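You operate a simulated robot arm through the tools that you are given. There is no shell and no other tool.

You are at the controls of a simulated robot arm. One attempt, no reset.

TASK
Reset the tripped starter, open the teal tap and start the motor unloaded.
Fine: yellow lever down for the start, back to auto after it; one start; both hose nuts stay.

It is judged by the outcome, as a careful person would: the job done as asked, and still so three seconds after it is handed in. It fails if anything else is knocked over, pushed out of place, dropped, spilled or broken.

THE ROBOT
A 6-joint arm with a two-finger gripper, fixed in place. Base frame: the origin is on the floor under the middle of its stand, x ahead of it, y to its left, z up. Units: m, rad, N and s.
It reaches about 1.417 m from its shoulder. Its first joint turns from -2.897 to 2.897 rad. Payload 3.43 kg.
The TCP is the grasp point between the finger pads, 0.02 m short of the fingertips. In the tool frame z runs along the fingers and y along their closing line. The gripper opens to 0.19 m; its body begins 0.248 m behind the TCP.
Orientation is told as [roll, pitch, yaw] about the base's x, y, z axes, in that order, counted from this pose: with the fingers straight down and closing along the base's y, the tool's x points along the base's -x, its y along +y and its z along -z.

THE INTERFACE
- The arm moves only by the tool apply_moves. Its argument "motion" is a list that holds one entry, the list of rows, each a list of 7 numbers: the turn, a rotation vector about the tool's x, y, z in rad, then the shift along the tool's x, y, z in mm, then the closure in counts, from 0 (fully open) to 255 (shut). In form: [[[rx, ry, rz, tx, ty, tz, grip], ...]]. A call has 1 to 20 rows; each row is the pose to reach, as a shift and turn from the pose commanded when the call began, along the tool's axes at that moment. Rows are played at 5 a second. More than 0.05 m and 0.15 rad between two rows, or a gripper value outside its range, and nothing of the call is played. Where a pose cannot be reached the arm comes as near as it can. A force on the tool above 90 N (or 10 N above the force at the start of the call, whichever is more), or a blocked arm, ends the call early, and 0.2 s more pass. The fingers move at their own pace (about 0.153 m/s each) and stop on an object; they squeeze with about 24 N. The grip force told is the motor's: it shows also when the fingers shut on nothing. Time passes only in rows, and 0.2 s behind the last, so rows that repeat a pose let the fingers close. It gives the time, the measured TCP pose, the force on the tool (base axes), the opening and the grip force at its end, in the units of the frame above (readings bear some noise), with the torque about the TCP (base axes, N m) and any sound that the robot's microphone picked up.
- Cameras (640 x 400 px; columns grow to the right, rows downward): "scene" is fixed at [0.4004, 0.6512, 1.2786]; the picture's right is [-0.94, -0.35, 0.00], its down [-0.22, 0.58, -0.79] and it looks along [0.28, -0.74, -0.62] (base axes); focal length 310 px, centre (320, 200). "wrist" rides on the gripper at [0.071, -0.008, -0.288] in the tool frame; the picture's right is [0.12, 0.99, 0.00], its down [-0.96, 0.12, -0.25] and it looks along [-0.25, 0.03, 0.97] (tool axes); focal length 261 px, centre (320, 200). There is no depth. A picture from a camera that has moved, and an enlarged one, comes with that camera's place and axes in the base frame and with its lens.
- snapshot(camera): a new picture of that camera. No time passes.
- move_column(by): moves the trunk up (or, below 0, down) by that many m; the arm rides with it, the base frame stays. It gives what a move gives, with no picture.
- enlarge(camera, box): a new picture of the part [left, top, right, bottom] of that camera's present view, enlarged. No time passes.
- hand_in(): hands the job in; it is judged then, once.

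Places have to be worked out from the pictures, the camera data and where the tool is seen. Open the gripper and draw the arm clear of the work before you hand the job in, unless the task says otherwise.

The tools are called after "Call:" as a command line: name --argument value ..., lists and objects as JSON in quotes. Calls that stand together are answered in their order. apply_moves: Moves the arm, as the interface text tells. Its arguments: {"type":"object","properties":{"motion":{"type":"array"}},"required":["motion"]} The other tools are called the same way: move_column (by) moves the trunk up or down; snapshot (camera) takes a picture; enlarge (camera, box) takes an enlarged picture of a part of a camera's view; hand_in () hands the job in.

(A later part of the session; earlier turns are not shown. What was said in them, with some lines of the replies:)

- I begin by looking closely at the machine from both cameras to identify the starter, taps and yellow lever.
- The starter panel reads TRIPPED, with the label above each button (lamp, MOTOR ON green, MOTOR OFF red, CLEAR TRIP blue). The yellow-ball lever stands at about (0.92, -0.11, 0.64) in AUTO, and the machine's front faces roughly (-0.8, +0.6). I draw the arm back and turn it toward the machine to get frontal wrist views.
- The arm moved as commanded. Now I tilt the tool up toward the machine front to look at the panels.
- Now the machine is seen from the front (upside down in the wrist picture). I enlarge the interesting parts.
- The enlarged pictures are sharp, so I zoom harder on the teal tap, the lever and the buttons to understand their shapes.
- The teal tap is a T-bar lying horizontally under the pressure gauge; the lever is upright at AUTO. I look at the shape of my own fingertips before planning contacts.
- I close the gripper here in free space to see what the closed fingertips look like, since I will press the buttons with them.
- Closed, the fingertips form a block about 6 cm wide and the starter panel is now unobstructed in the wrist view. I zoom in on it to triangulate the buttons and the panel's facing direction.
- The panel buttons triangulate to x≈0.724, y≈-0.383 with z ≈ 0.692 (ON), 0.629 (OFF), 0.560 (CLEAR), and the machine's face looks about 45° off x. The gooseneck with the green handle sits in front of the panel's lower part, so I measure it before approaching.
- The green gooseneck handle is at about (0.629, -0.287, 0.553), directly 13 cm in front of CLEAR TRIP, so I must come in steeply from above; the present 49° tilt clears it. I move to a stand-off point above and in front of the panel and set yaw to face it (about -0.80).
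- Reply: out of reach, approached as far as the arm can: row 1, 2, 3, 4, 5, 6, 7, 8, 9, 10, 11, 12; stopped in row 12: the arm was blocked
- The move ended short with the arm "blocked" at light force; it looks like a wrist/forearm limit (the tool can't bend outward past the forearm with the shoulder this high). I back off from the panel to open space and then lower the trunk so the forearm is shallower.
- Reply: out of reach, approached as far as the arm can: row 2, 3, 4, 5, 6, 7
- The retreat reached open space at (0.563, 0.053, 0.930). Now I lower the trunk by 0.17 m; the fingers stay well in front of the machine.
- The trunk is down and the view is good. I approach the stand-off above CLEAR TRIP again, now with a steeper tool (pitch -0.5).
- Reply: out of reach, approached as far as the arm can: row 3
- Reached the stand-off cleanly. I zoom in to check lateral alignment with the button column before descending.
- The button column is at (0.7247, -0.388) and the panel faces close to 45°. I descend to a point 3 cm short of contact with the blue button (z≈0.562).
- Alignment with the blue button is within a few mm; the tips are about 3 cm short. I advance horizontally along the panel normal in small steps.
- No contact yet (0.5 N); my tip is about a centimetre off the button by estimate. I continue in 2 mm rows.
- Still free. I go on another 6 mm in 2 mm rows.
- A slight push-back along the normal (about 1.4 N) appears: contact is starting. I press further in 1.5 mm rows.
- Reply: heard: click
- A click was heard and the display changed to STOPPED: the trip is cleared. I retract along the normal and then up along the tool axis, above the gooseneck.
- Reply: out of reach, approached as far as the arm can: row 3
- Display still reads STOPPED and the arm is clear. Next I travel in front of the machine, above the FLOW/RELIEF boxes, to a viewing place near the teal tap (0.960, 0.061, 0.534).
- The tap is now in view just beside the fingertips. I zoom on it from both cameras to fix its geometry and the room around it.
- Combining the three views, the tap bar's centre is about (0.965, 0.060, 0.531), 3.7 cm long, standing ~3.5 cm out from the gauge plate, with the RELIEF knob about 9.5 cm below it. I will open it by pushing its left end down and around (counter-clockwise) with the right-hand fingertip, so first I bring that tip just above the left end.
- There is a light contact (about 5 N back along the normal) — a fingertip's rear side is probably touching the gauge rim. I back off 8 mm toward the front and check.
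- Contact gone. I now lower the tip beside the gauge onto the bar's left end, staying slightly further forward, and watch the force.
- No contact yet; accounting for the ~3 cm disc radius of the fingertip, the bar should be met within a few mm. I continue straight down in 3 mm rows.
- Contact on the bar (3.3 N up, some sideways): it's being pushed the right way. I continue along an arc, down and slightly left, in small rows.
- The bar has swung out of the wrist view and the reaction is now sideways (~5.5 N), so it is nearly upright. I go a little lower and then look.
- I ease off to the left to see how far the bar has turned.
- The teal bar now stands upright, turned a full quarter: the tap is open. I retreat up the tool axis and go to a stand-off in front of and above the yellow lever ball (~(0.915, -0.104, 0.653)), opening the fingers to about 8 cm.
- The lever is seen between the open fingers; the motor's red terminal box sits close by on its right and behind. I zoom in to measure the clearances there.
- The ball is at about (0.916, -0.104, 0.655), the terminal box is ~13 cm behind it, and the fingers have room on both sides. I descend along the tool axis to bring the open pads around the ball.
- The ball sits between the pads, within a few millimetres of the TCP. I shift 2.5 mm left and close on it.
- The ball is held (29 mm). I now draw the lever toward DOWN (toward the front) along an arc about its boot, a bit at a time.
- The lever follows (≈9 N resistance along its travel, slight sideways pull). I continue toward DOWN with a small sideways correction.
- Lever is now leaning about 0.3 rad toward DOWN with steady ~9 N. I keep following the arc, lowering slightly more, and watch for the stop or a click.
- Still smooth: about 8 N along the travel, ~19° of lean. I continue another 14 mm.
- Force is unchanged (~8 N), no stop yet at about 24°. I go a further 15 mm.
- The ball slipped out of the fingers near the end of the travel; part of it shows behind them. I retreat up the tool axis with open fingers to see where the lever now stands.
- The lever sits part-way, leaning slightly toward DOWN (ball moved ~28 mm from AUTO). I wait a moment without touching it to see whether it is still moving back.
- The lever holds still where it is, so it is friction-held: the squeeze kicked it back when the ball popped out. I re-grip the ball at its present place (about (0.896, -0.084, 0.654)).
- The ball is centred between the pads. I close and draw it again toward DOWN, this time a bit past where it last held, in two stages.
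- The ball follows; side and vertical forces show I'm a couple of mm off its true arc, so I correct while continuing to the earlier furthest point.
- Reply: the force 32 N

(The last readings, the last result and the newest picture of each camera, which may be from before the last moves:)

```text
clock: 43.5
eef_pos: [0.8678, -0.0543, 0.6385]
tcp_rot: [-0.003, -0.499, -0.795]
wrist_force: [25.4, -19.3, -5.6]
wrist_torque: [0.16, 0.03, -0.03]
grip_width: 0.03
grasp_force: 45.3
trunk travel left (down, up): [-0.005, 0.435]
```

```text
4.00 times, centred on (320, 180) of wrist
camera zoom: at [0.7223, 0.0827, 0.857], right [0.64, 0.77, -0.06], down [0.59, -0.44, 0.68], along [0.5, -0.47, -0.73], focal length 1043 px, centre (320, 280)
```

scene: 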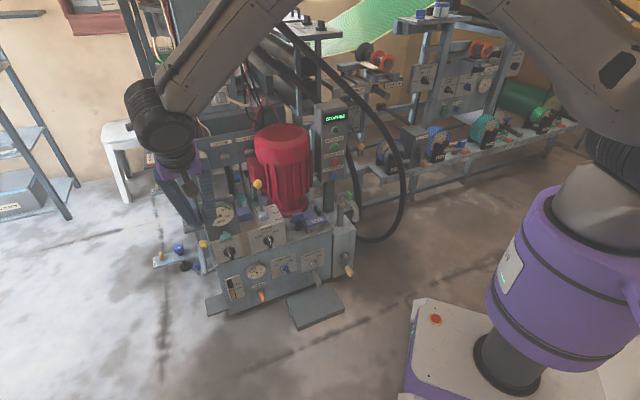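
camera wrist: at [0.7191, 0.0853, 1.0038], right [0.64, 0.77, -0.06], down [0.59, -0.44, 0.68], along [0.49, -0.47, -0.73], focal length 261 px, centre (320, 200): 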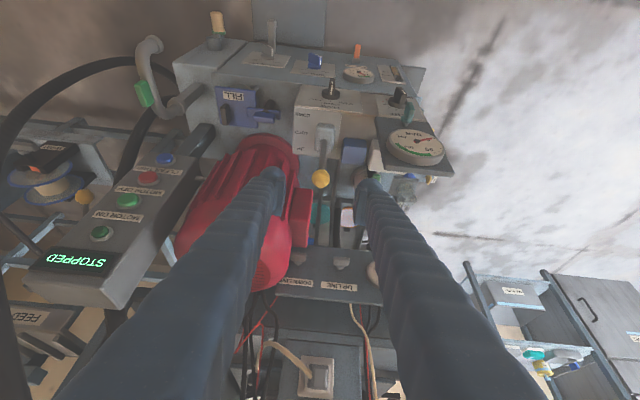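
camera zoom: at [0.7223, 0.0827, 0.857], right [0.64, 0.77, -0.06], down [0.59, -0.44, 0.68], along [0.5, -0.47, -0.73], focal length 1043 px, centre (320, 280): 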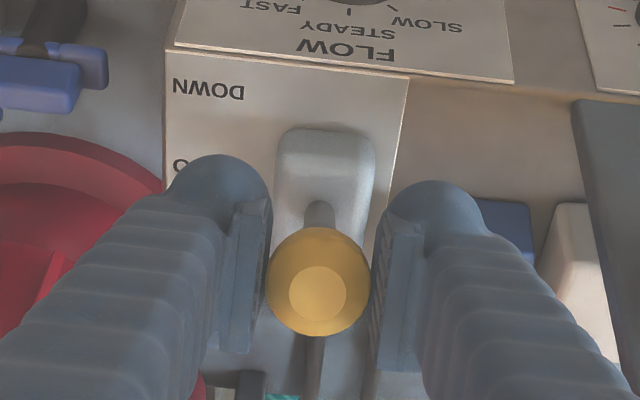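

The resistance jumped to ~31 N: the lever is against its DOWN stop. I ease off 3 mm so nothing is preloaded, then open the fingers and watch whether it stays.

Call:
apply_moves --motion '[[[0, 0, 0, -1.8, 0, 1, 255], [0, 0, 0, -1.8, 0, 1, 200], [0, 0, 0, -1.8, 0, 1, 148], [0, 0, 0, -1.8, 0, 1, 148], [0, 0, 0, -1.8, 0, 1, 148]]]'

Call:
enlarge --camera "scene" --box '[220, 145, 300, 225]'

Call:
enlarge --camera "wrist" --box '[240, 130, 400, 230]'

```text
clock: 44.7
eef_pos: [0.8666, -0.0535, 0.6374]
tcp_rot: [-0.006, -0.501, -0.793]
wrist_force: [-0.5, -0.2, 0.5]
wrist_torque: [0.03, 0.0, 0.01]
grip_width: 0.0797
grasp_force: 0.1
trunk travel left (down, up): [-0.005, 0.435]
```

```text
5.00 times, centred on (260, 185) of scene
camera zoom: at [0.4004, 0.6512, 1.2786], right [-0.94, -0.35, 0.0], down [-0.22, 0.58, -0.79], along [0.28, -0.74, -0.62], focal length 1548 px, centre (620, 275)
```

zoom: 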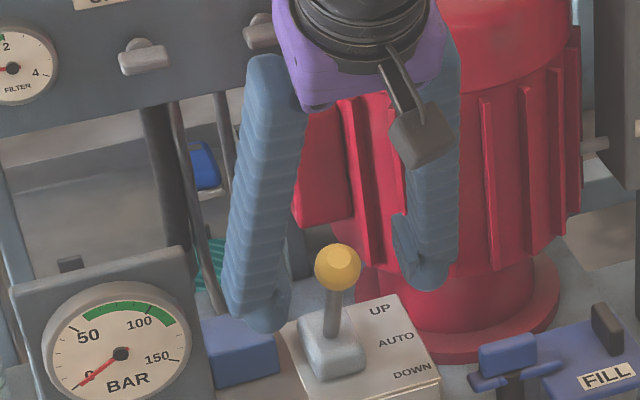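

```text
4.00 times, centred on (320, 180) of wrist
camera zoom: at [0.7217, 0.0827, 0.8564], right [0.64, 0.77, -0.06], down [0.59, -0.44, 0.68], along [0.49, -0.47, -0.73], focal length 1043 px, centre (320, 280)
```

zoom: 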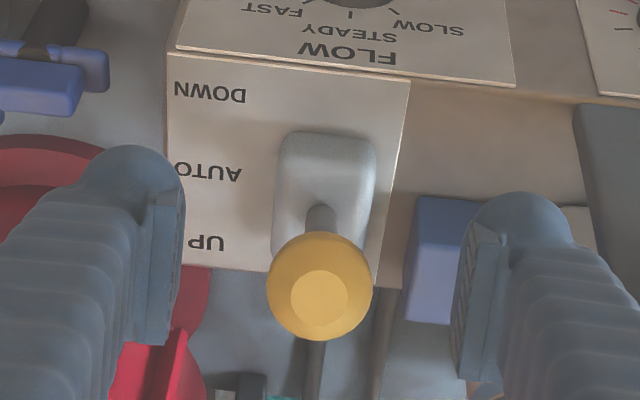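

The lever stays at DOWN by itself. I retreat up the tool axis with open fingers straddling the ball, then travel in front of the motor to a stand-off before MOTOR ON (0.7247, -0.388, 0.689), closing the fingers on the way.

Call:
apply_moves --motion '[[[0, 0, 0, 0, 0, -33, 148], [0, 0, 0, 0, 0, -65, 148], [0, 0, 0, 0, 0, -98, 148], [0, 0, 0, 0, 0, -130, 148], [0, 0, 0, -12.1, -42, -132.4, 200], [0, 0, 0, -24.3, -84.1, -134.7, 255], [0, 0, 0, -36.4, -126.1, -137.1, 255], [0, 0, 0, -48.6, -168.2, -139.4, 255], [0, 0, 0, -60.7, -210.2, -141.8, 255], [0, 0, 0, -72.8, -252.2, -144.1, 255], [0, 0, 0, -85, -294.3, -146.5, 255], [0, 0, 0, -97.1, -336.3, -148.8, 255]]]'

Call:
snapshot --camera "wrist"

Call:
enlarge --camera "scene" --box '[200, 80, 400, 240]'

```text
clock: 47.3
eef_pos: [0.6355, -0.2994, 0.8143]
tcp_rot: [-0.005, -0.499, -0.792]
wrist_force: [1.1, 0.4, 0.0]
wrist_torque: [-0.12, 0.03, -0.03]
grip_width: 0.0
grasp_force: 24.2
trunk travel left (down, up): [-0.005, 0.435]
```

```text
taken
camera wrist: at [0.4899, -0.1632, 1.0332], right [0.64, 0.77, -0.06], down [0.59, -0.44, 0.68], along [0.49, -0.47, -0.73], focal length 261 px, centre (320, 200)
```

wrist: 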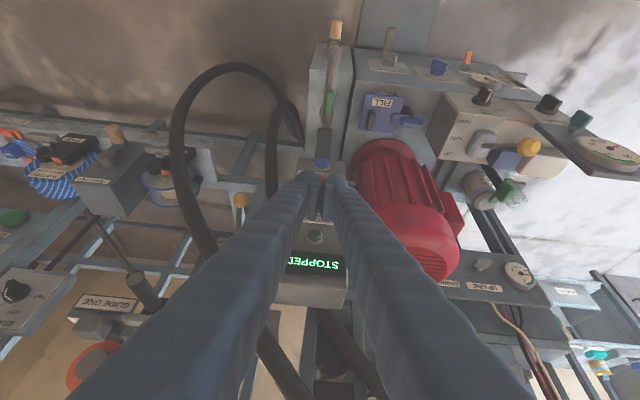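

```text
2.50 times, centred on (300, 160) of scene
camera zoom: at [0.4004, 0.6512, 1.2786], right [-0.94, -0.35, 0.0], down [-0.22, 0.58, -0.79], along [0.28, -0.74, -0.62], focal length 774 px, centre (370, 300)
```

zoom: 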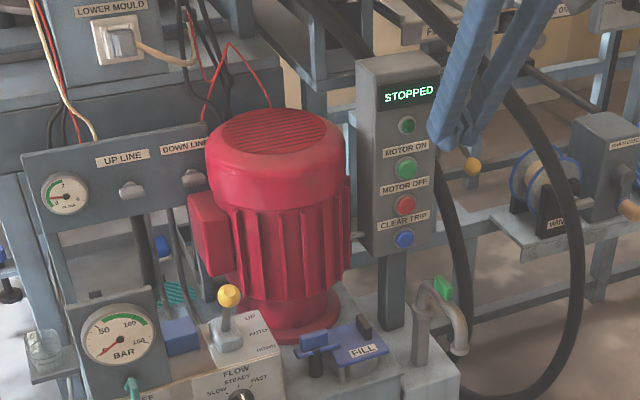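

The lever still shows DOWN and the display STOPPED. I zoom once more to confirm tap, lever and button alignment, then descend to the point short of MOTOR ON.

Call:
apply_moves --motion '[[[0, 0, 0, -0.4, 0.2, 30, 255], [0, 0, 0, -0.8, 0.4, 60, 255], [0, 0, 0, -1.2, 0.6, 90, 255], [0, 0, 0, -1.6, 0.7, 120, 255], [0, 0, 0, -1.8, 0.8, 150.6, 255]]]'

Call:
snapshot --camera "wrist"

Call:
enlarge --camera "scene" --box '[200, 180, 280, 250]'

Call:
enlarge --camera "scene" --box '[300, 100, 380, 170]'

Call:
enlarge --camera "wrist" --box '[270, 160, 366, 250]'

```text
clock: 48.5
eef_pos: [0.6886, -0.3533, 0.6851]
tcp_rot: [-0.004, -0.5, -0.795]
wrist_force: [0.5, -0.5, 1.2]
wrist_torque: [-0.06, 0.01, 0.04]
grip_width: 0.0001
grasp_force: 24.1
trunk travel left (down, up): [-0.005, 0.435]
```

```text
taken
camera wrist: at [0.5449, -0.2165, 0.9032], right [0.64, 0.77, -0.06], down [0.59, -0.44, 0.68], along [0.49, -0.47, -0.73], focal length 261 px, centre (320, 200)
```

wrist: 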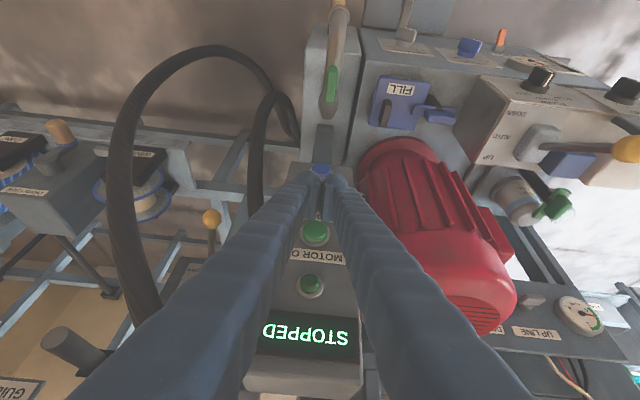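

```text
5.71 times, centred on (240, 215) of scene
camera zoom: at [0.4004, 0.6512, 1.2786], right [-0.94, -0.35, 0.0], down [-0.22, 0.58, -0.79], along [0.28, -0.74, -0.62], focal length 1769 px, centre (777, 114)
```

zoom: 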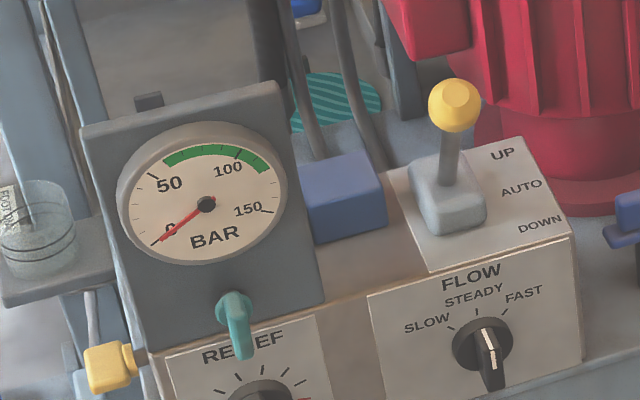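

```text
5.71 times, centred on (340, 135) of scene
camera zoom: at [0.4004, 0.6512, 1.2786], right [-0.94, -0.35, 0.0], down [-0.22, 0.58, -0.79], along [0.28, -0.74, -0.62], focal length 1769 px, centre (206, 571)
```

zoom: 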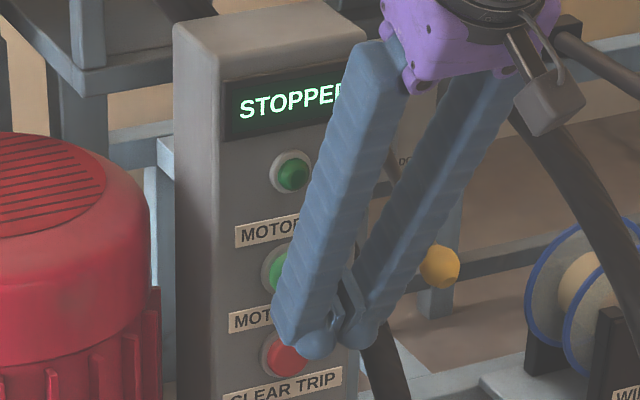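

```text
4.44 times, centred on (318, 205) of wrist
camera zoom: at [0.5449, -0.2165, 0.9032], right [0.64, 0.77, -0.06], down [0.59, -0.44, 0.68], along [0.49, -0.47, -0.73], focal length 1158 px, centre (329, 178)
```

zoom: 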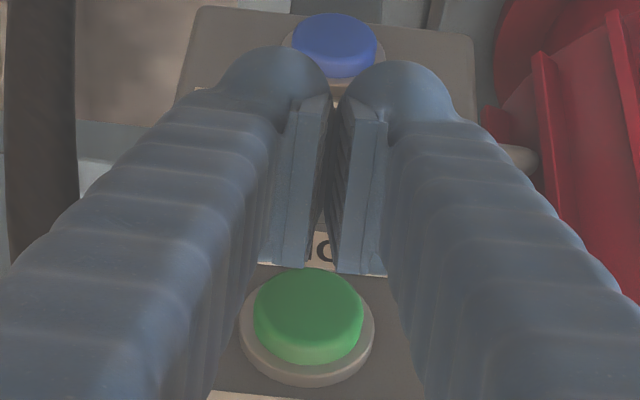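

The tap is upright (open), the lever is at DOWN, and the green ON button lies at the same relative place as the blue one did before pressing. I advance 30 mm to just short of contact.

Call:
apply_moves --motion '[[[0, 0, 0, -7, -1, 3.8, 255], [0, 0, 0, -14, -2, 7.7, 255], [0, 0, 0, -21, -2, 11.5, 255], [0, 0, 0, -26.3, -2, 14.4, 255]]]'

Call:
enlarge --camera "wrist" --box '[270, 160, 366, 250]'

```text
clock: 49.5
eef_pos: [0.7088, -0.3741, 0.6851]
tcp_rot: [-0.005, -0.498, -0.792]
wrist_force: [-0.6, 1.5, 0.1]
wrist_torque: [0.0, 0.01, 0.04]
grip_width: 0.0001
grasp_force: 24.3
trunk travel left (down, up): [-0.005, 0.435]
```

```text
4.44 times, centred on (318, 205) of wrist
camera zoom: at [0.5634, -0.2381, 0.9034], right [0.64, 0.77, -0.06], down [0.59, -0.44, 0.68], along [0.49, -0.47, -0.73], focal length 1158 px, centre (329, 178)
```

zoom: 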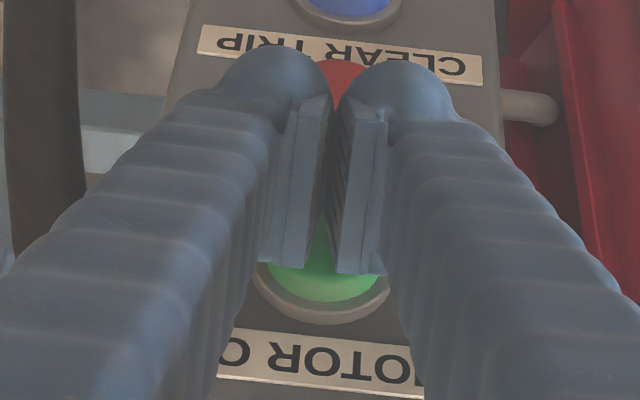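

Contact is just beginning (1.5 N) and the red button is clear below. I press MOTOR ON once, in 1.5 mm rows as with the blue.

Call:
apply_moves --motion '[[[0, 0, 0, -1.3, 0, 0.7, 255], [0, 0, 0, -2.6, 0, 1.4, 255], [0, 0, 0, -4, 0, 2.1, 255]]]'

Call:
enlarge --camera "scene" --box '[300, 90, 364, 150]'

```text
clock: 50.3
eef_pos: [0.7117, -0.3782, 0.685]
tcp_rot: [-0.002, -0.497, -0.794]
wrist_force: [-1.7, 3.8, -0.7]
wrist_torque: [-0.01, 0.01, 0.04]
grip_width: 0.0
grasp_force: 24.2
trunk travel left (down, up): [-0.005, 0.435]
heard: click
```

```text
6.67 times, centred on (332, 120) of scene
camera zoom: at [0.4004, 0.6512, 1.2786], right [-0.94, -0.35, 0.0], down [-0.22, 0.58, -0.79], along [0.28, -0.74, -0.62], focal length 2064 px, centre (240, 733)
```

zoom: 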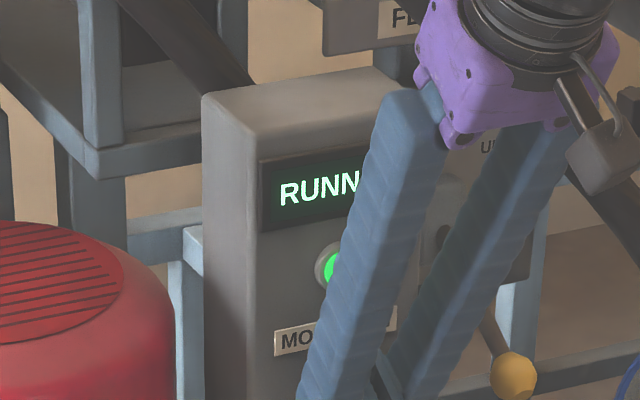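

Click heard, display reads RUNNING and the lamp is lit: one start done. I retract straight back, then up and across to the stand-off above the yellow lever, opening the fingers on the way.

Call:
apply_moves --motion '[[[0, 0, 0, 13.2, 0, -7.1, 255], [0, 0, 0, 26.4, 0, -14.2, 255], [0, 0, 0, 39.6, 0, -21.3, 255], [0, 0, 0, 39.6, 0, -58.8, 255], [0, 0, 0, 39.6, 0, -96.3, 255], [0, 0, 0, 39.6, 0, -133.8, 255], [0, 0, 0, 39.6, 0, -171.3, 255], [0, 0, 0, 50.9, 42.4, -168.2, 255], [0, 0, 0, 62.1, 84.7, -165, 255], [0, 0, 0, 73.4, 127.1, -161.9, 255], [0, 0, 0, 84.7, 169.4, -158.8, 255], [0, 0, 0, 95.9, 211.8, -155.7, 220], [0, 0, 0, 107.2, 254.1, -152.6, 180], [0, 0, 0, 118.4, 296.5, -149.4, 148], [0, 0, 0, 129.7, 338.8, -146.3, 148]]]'

Call:
snapshot --camera "wrist"

Call:
enlarge --camera "scene" --box '[190, 90, 380, 250]'

```text
clock: 53.5
eef_pos: [0.8236, -0.0083, 0.751]
tcp_rot: [-0.006, -0.499, -0.793]
wrist_force: [-0.2, -0.2, -0.2]
wrist_torque: [0.12, -0.04, 0.02]
grip_width: 0.0798
grasp_force: 0.0
trunk travel left (down, up): [-0.005, 0.435]
```

```text
taken
camera wrist: at [0.6789, 0.1279, 0.9692], right [0.64, 0.77, -0.06], down [0.59, -0.44, 0.68], along [0.49, -0.47, -0.73], focal length 261 px, centre (320, 200)
```

wrist: 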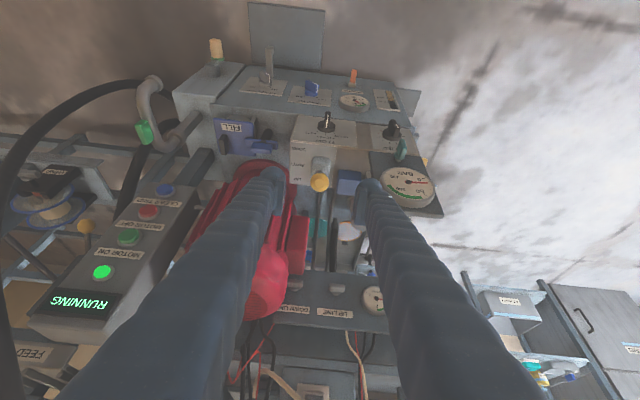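

```text
2.50 times, centred on (285, 170) of scene
camera zoom: at [0.4004, 0.6512, 1.2786], right [-0.94, -0.35, 0.0], down [-0.22, 0.58, -0.79], along [0.28, -0.74, -0.62], focal length 774 px, centre (408, 275)
```

zoom: 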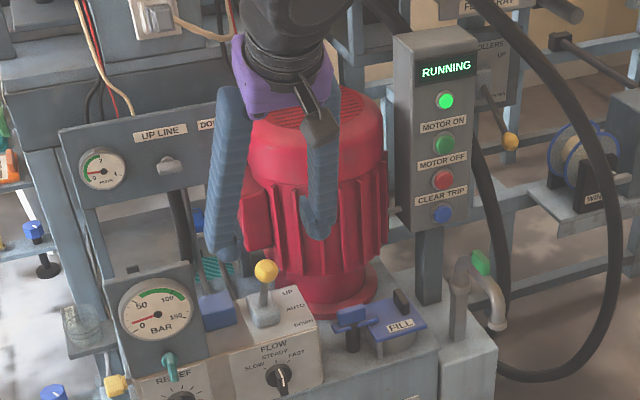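

RUNNING, and the pressure gauge now reads a small idling pressure. I descend around the ball at DOWN with open fingers.

Call:
apply_moves --motion '[[[0, 0, 0, -1.2, 0, 32, 148], [0, 0, 0, -2.3, 0, 64, 148], [0, 0, 0, -3.5, 0, 96, 148], [0, 0, 0, -4.6, 0, 129, 148]]]'

Call:
enlarge --camera "wrist" --box '[240, 130, 400, 230]'

Call:
enlarge --camera "scene" --box '[220, 145, 300, 225]'

```text
clock: 54.5
eef_pos: [0.8699, -0.0576, 0.6376]
tcp_rot: [-0.003, -0.499, -0.793]
wrist_force: [0.0, 1.1, 0.1]
wrist_torque: [-0.03, -0.02, 0.01]
grip_width: 0.0799
grasp_force: 0.1
trunk travel left (down, up): [-0.005, 0.435]
```

```text
4.00 times, centred on (320, 180) of wrist
camera zoom: at [0.7247, 0.0805, 0.8568], right [0.64, 0.77, -0.06], down [0.59, -0.44, 0.68], along [0.49, -0.47, -0.73], focal length 1043 px, centre (320, 280)
```

zoom: 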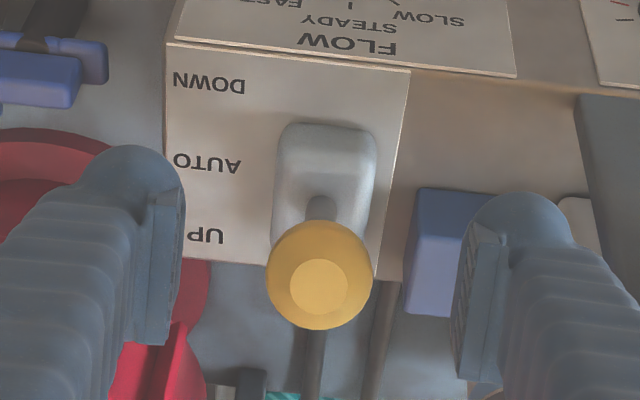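

```text
5.00 times, centred on (260, 185) of scene
camera zoom: at [0.4004, 0.6512, 1.2786], right [-0.94, -0.35, 0.0], down [-0.22, 0.58, -0.79], along [0.28, -0.74, -0.62], focal length 1548 px, centre (620, 275)
```

zoom: 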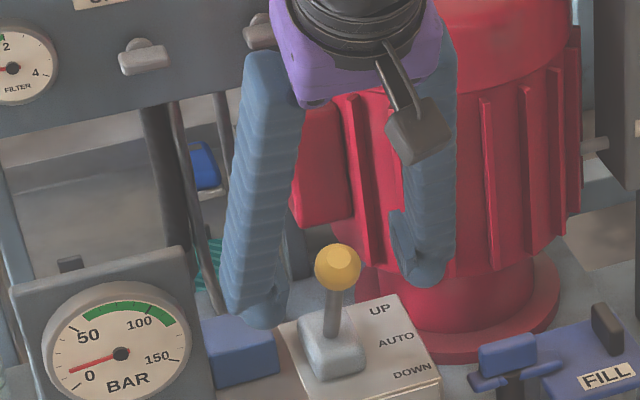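

The ball is centred again. I grip it and bring it back toward AUTO along the arc, first half of the way.

Call:
apply_moves --motion '[[[0, 0, 0, 0, 1.5, 0, 255], [0, 0, 0, 0, 1.5, 0, 255], [0, 0, 0, 0, 1.5, 0, 255], [0, 0, 0, 0, 1.5, 0, 255], [0, 0, 0, -7.7, 1.5, 0.1, 255], [0, 0, 0, -15.5, 1.5, 0.7, 255], [0, 0, 0, -23.2, 1.5, 1.6, 255], [0, 0, 0, -30.8, 1.5, 3.2, 255]]]'

Call:
enlarge --camera "scene" --box '[220, 145, 300, 225]'

```text
clock: 56.3
eef_pos: [0.8917, -0.0781, 0.6509]
tcp_rot: [-0.008, -0.498, -0.793]
wrist_force: [-20.1, -14.2, -17.0]
wrist_torque: [0.78, 0.73, -0.16]
grip_width: 0.0295
grasp_force: 44.7
trunk travel left (down, up): [-0.005, 0.435]
```

```text
5.00 times, centred on (260, 185) of scene
camera zoom: at [0.4004, 0.6512, 1.2786], right [-0.94, -0.35, 0.0], down [-0.22, 0.58, -0.79], along [0.28, -0.74, -0.62], focal length 1548 px, centre (620, 275)
```

zoom: 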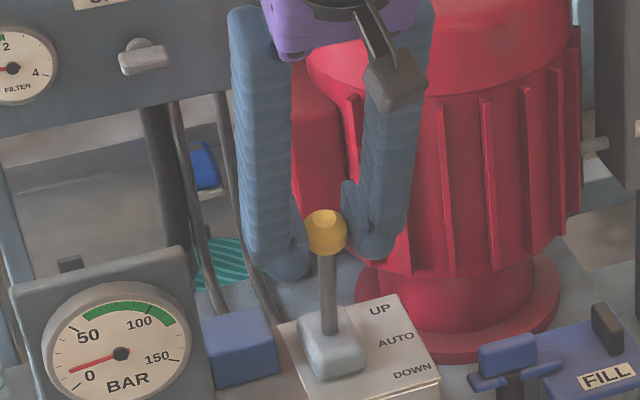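

The lever follows, but the side force (24 N) and vertical force show I am about 3 mm to the left and 2 mm high of its arc; I correct this first, then continue.

Call:
apply_moves --motion '[[[0, 0, 0, 0.5, -1.7, 0.9, 255], [0, 0, 0, 1, -3.4, 1.8, 255], [0, 0, 0, -6.6, -3.4, 3.6, 255]]]'

Call:
enlarge --camera "scene" --box '[220, 145, 300, 225]'

```text
clock: 57.1
eef_pos: [0.8957, -0.0824, 0.6524]
tcp_rot: [-0.001, -0.5, -0.793]
wrist_force: [-9.1, 1.2, -5.1]
wrist_torque: [0.68, 0.64, -0.03]
grip_width: 0.029
grasp_force: 45.0
trunk travel left (down, up): [-0.005, 0.435]
```

```text
5.00 times, centred on (260, 185) of scene
camera zoom: at [0.4004, 0.6512, 1.2786], right [-0.94, -0.35, 0.0], down [-0.22, 0.58, -0.79], along [0.28, -0.74, -0.62], focal length 1548 px, centre (620, 275)
```

zoom: 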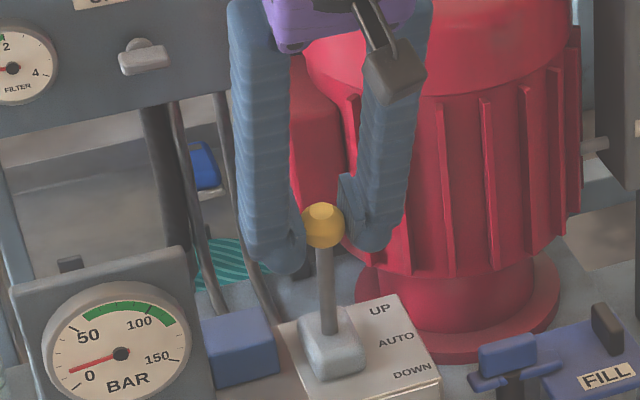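

Forces are back to plain friction (~7 N). I continue toward upright, about 26 mm, then check.

Call:
apply_moves --motion '[[[0, 0, 0, -3.8, -0.7, 1.2, 255], [0, 0, 0, -7.6, -0.7, 2.4, 255], [0, 0, 0, -11.2, -0.7, 3.8, 255], [0, 0, 0, -14.8, -0.7, 5.2, 255], [0, 0, 0, -20.7, -0.7, 7.9, 255], [0, 0, 0, -24.8, -0.7, 9.9, 255]]]'

Call:
enlarge --camera "scene" --box '[220, 145, 300, 225]'

Call:
enlarge --camera "wrist" --box '[240, 130, 400, 230]'

```text
clock: 58.5
eef_pos: [0.9152, -0.1012, 0.6531]
tcp_rot: [-0.002, -0.501, -0.792]
wrist_force: [9.3, 17.2, -13.7]
wrist_torque: [0.72, 0.52, -0.04]
grip_width: 0.0274
grasp_force: 45.0
trunk travel left (down, up): [-0.005, 0.435]
```

```text
5.00 times, centred on (260, 185) of scene
camera zoom: at [0.4004, 0.6512, 1.2786], right [-0.94, -0.35, 0.0], down [-0.22, 0.58, -0.79], along [0.28, -0.74, -0.62], focal length 1548 px, centre (620, 275)
```

zoom: 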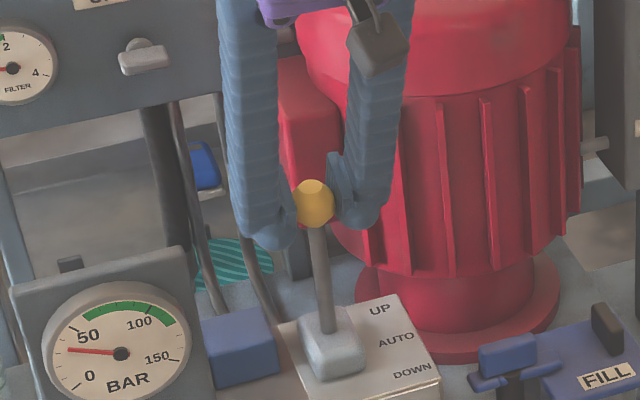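

```text
4.00 times, centred on (320, 180) of wrist
camera zoom: at [0.769, 0.0353, 0.8722], right [0.63, 0.77, -0.06], down [0.59, -0.44, 0.68], along [0.5, -0.47, -0.73], focal length 1043 px, centre (320, 280)
```

zoom: 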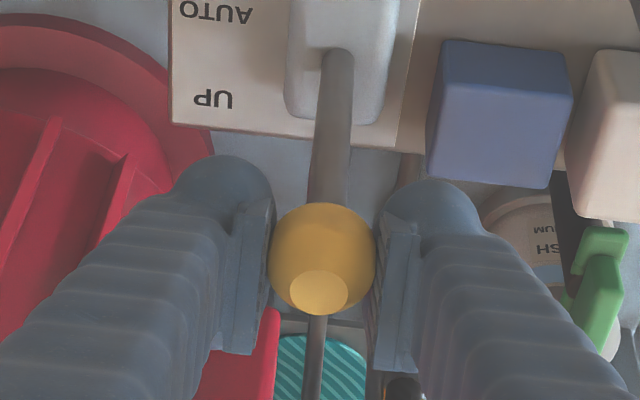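

The gauge is beginning to rise as the lever nears AUTO, and the ball has crept off-centre in the grip. To avoid it popping out, I open here, look, and re-grip it centred.

Call:
apply_moves --motion '[[[0, 0, 0, 0, 0, 0, 200], [0, 0, 0, 0, 0, 0, 148], [0, 0, 0, 0, 0, 0, 148]]]'

Call:
enlarge --camera "wrist" --box '[240, 130, 400, 230]'

Call:
enlarge --camera "scene" --box '[220, 145, 300, 225]'

```text
clock: 59.3
eef_pos: [0.9129, -0.1037, 0.6551]
tcp_rot: [-0.005, -0.499, -0.793]
wrist_force: [0.0, 0.3, -0.4]
wrist_torque: [0.0, -0.04, 0.0]
grip_width: 0.0799
grasp_force: 0.0
trunk travel left (down, up): [-0.005, 0.435]
```

```text
4.00 times, centred on (320, 180) of wrist
camera zoom: at [0.7678, 0.0339, 0.8732], right [0.64, 0.77, -0.06], down [0.59, -0.44, 0.68], along [0.49, -0.47, -0.73], focal length 1043 px, centre (320, 280)
```

zoom: 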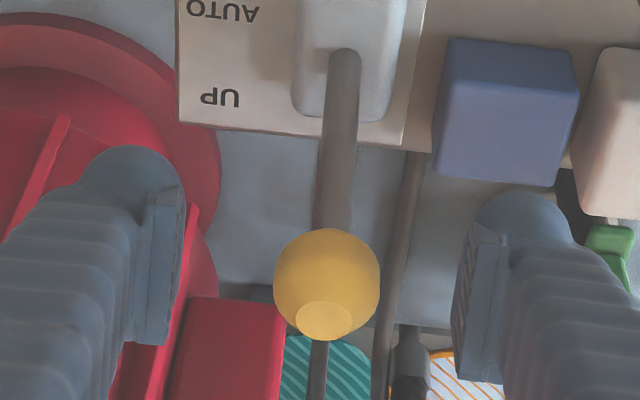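

```text
5.00 times, centred on (260, 185) of scene
camera zoom: at [0.4004, 0.6512, 1.2786], right [-0.94, -0.35, 0.0], down [-0.22, 0.58, -0.79], along [0.28, -0.74, -0.62], focal length 1548 px, centre (620, 275)
```

zoom: 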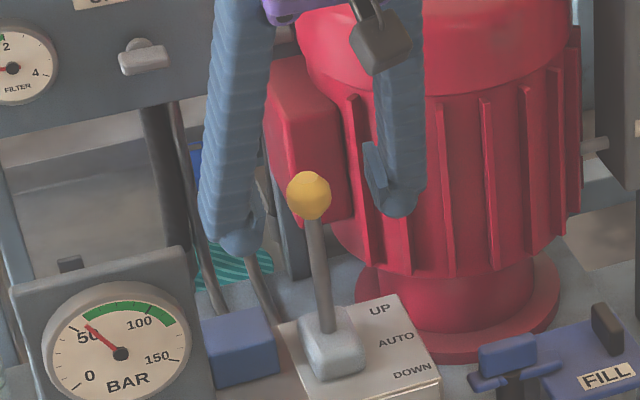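

On release the lever settled by itself exactly at its original AUTO place (ball back at the same pixel), and the gauge is climbing normally. I retreat up the tool axis with the fingers open, clear of the lever.

Call:
apply_moves --motion '[[[0, 0, 0, 0, 0, -30, 148], [0, 0, 0, 0, 0, -65, 148], [0, 0, 0, 0, 0, -105, 148], [0, 0, 0, 0, 0, -145, 148], [0, 0, 0, 20, 10, -175, 120], [0, 0, 0, 45, 20, -205, 80], [0, 0, 0, 75, 30, -235, 40], [0, 0, 0, 110, 40, -255, 0]]]'

Call:
snapshot --camera "scene"

Call:
enlarge --camera "scene" --box '[190, 90, 380, 250]'

Call:
enlarge --camera "scene" --box '[200, 170, 290, 250]'

Call:
snapshot --camera "wrist"

```text
clock: 61.1
eef_pos: [0.7883, 0.0853, 0.8237]
tcp_rot: [-0.003, -0.499, -0.793]
wrist_force: [0.2, -0.4, 0.8]
wrist_torque: [0.15, 0.02, 0.05]
grip_width: 0.1899
grasp_force: 0.1
trunk travel left (down, up): [-0.005, 0.435]
```

```text
taken
```

scene: 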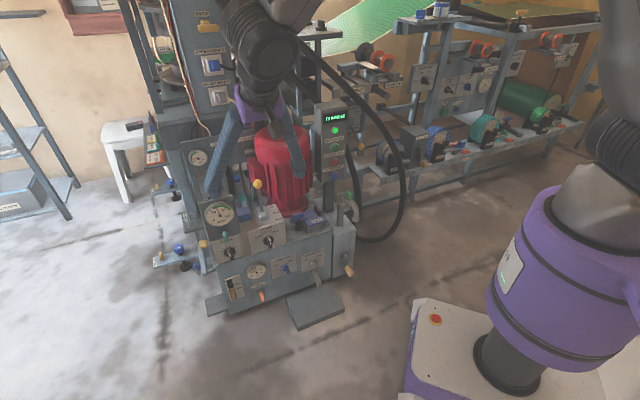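

```text
2.50 times, centred on (285, 170) of scene
camera zoom: at [0.4004, 0.6512, 1.2786], right [-0.94, -0.35, 0.0], down [-0.22, 0.58, -0.79], along [0.28, -0.74, -0.62], focal length 774 px, centre (408, 275)
```

zoom: 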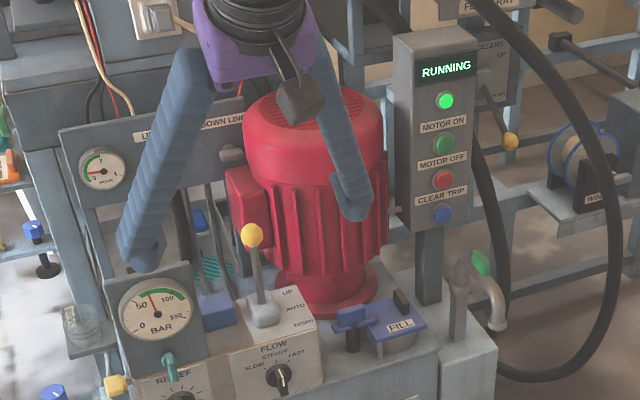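

```text
5.00 times, centred on (245, 210) of scene
camera zoom: at [0.4004, 0.6512, 1.2786], right [-0.94, -0.35, 0.0], down [-0.22, 0.58, -0.79], along [0.28, -0.74, -0.62], focal length 1548 px, centre (695, 150)
```

zoom: 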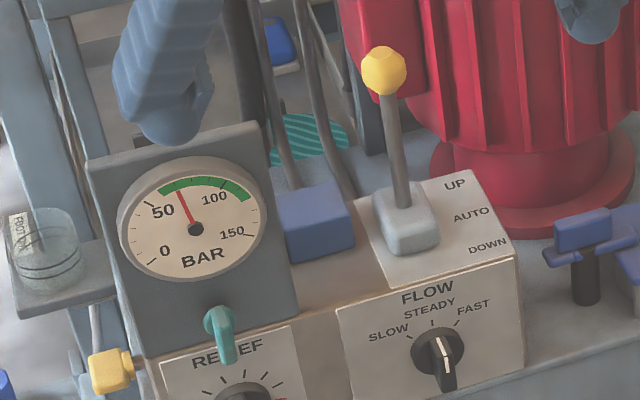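

```text
taken
camera wrist: at [0.6423, 0.2216, 1.0425], right [0.64, 0.77, -0.06], down [0.59, -0.44, 0.68], along [0.49, -0.47, -0.73], focal length 261 px, centre (320, 200)
```

wrist: 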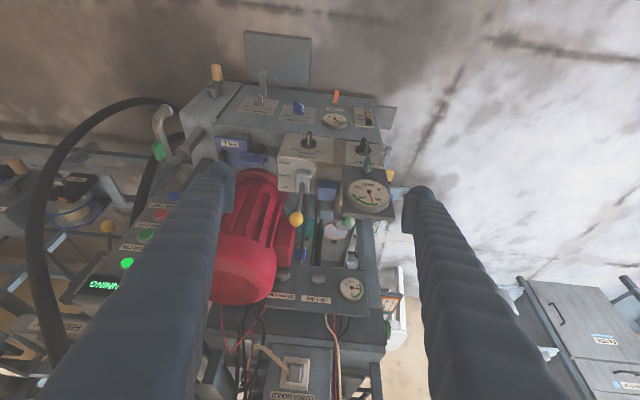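

RUNNING, lamp lit, gauge in the green at about 65 bar, lever at AUTO, tap open, hose nuts untouched. I draw the arm well clear to the front and let some time pass to confirm the state holds.

Call:
apply_moves --motion '[[[0, 0, 0, 20.9, -9.6, -30.4, 0], [0, 0, 0, 41.9, -19.2, -60.9, 0], [0, 0, 0, 62.8, -28.8, -91.3, 0], [0, 0, 0, 83.7, -38.3, -121.7, 0], [0, 0, 0, 104.7, -47.9, -152.2, 0], [0, 0, 0, 125.6, -57.5, -182.6, 0], [0, 0, 0, 125.6, -57.5, -182.6, 0], [0, 0, 0, 125.6, -57.5, -182.6, 0], [0, 0, 0, 125.6, -57.5, -182.6, 0], [0, 0, 0, 125.6, -57.5, -182.6, 0], [0, 0, 0, 125.6, -57.5, -182.6, 0], [0, 0, 0, 125.6, -57.5, -182.6, 0], [0, 0, 0, 125.6, -57.5, -182.6, 0], [0, 0, 0, 125.6, -57.5, -182.6, 0], [0, 0, 0, 125.6, -57.5, -182.6, 0]]]'

Call:
snapshot --camera "scene"

Call:
enlarge --camera "scene" --box '[190, 90, 380, 250]'

Call:
enlarge --camera "scene" --box '[190, 170, 290, 250]'

```text
clock: 64.3
eef_pos: [0.6092, 0.1828, 0.9268]
tcp_rot: [-0.003, -0.498, -0.794]
wrist_force: [0.3, -0.7, -0.4]
wrist_torque: [0.01, 0.0, -0.03]
grip_width: 0.1902
grasp_force: 0.1
trunk travel left (down, up): [-0.005, 0.435]
```

```text
taken
```

scene: 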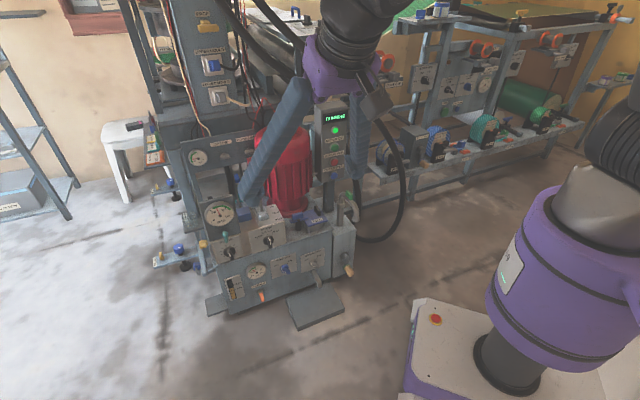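

```text
2.50 times, centred on (285, 170) of scene
camera zoom: at [0.4004, 0.6512, 1.2786], right [-0.94, -0.35, 0.0], down [-0.22, 0.58, -0.79], along [0.28, -0.74, -0.62], focal length 774 px, centre (408, 275)
```

zoom: 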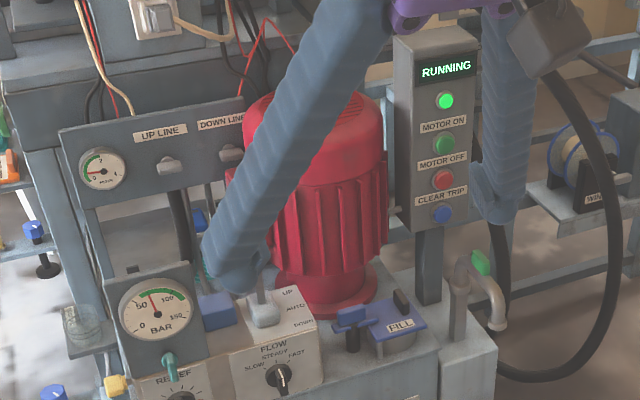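

```text
5.00 times, centred on (240, 210) of scene
camera zoom: at [0.4004, 0.6512, 1.2786], right [-0.94, -0.35, 0.0], down [-0.22, 0.58, -0.79], along [0.28, -0.74, -0.62], focal length 1548 px, centre (720, 150)
```

zoom: 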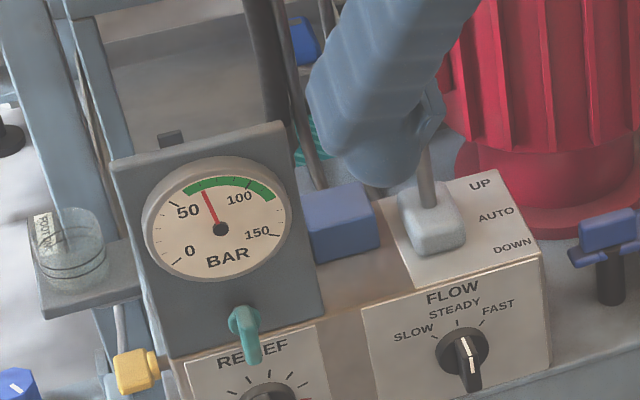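

Three seconds on, all holds: RUNNING with the lamp lit, gauge steady in the green, tap open, lever at AUTO, nothing else moved, gripper open and the arm clear. I hand the job in.

Call:
hand_in

```text
The job is handed in.
```

The tripped starter is reset, the teal tap is open, and the motor is running from a single unloaded start. The job is handed in.

- **Starter:** I pressed CLEAR TRIP and the display changed from TRIPPED to STOPPED.
- **Teal tap:** It is turned a quarter turn counter-clockwise and now stands upright.
- **Start:** With the yellow lever at its DOWN stop, I pressed MOTOR ON once. The display went to RUNNING and the lamp lit.
- **Lever:** I brought it back, and on release it settled at its original AUTO position. The pressure gauge then rose to about 65 bar, in the green, and was still there three seconds later.
- **Untouched:** I did not touch either hose nut, and the FLOW and RELIEF dials and the other taps look unchanged.

Two things did not go cleanly. On my first pull toward DOWN the ball slipped out of the fingers and the lever sprang part-way back. I re-gripped it and took it to its stop before starting. A fingertip also pressed lightly, about 5 N, near the gauge while I was lining up on the tap, with no visible effect.
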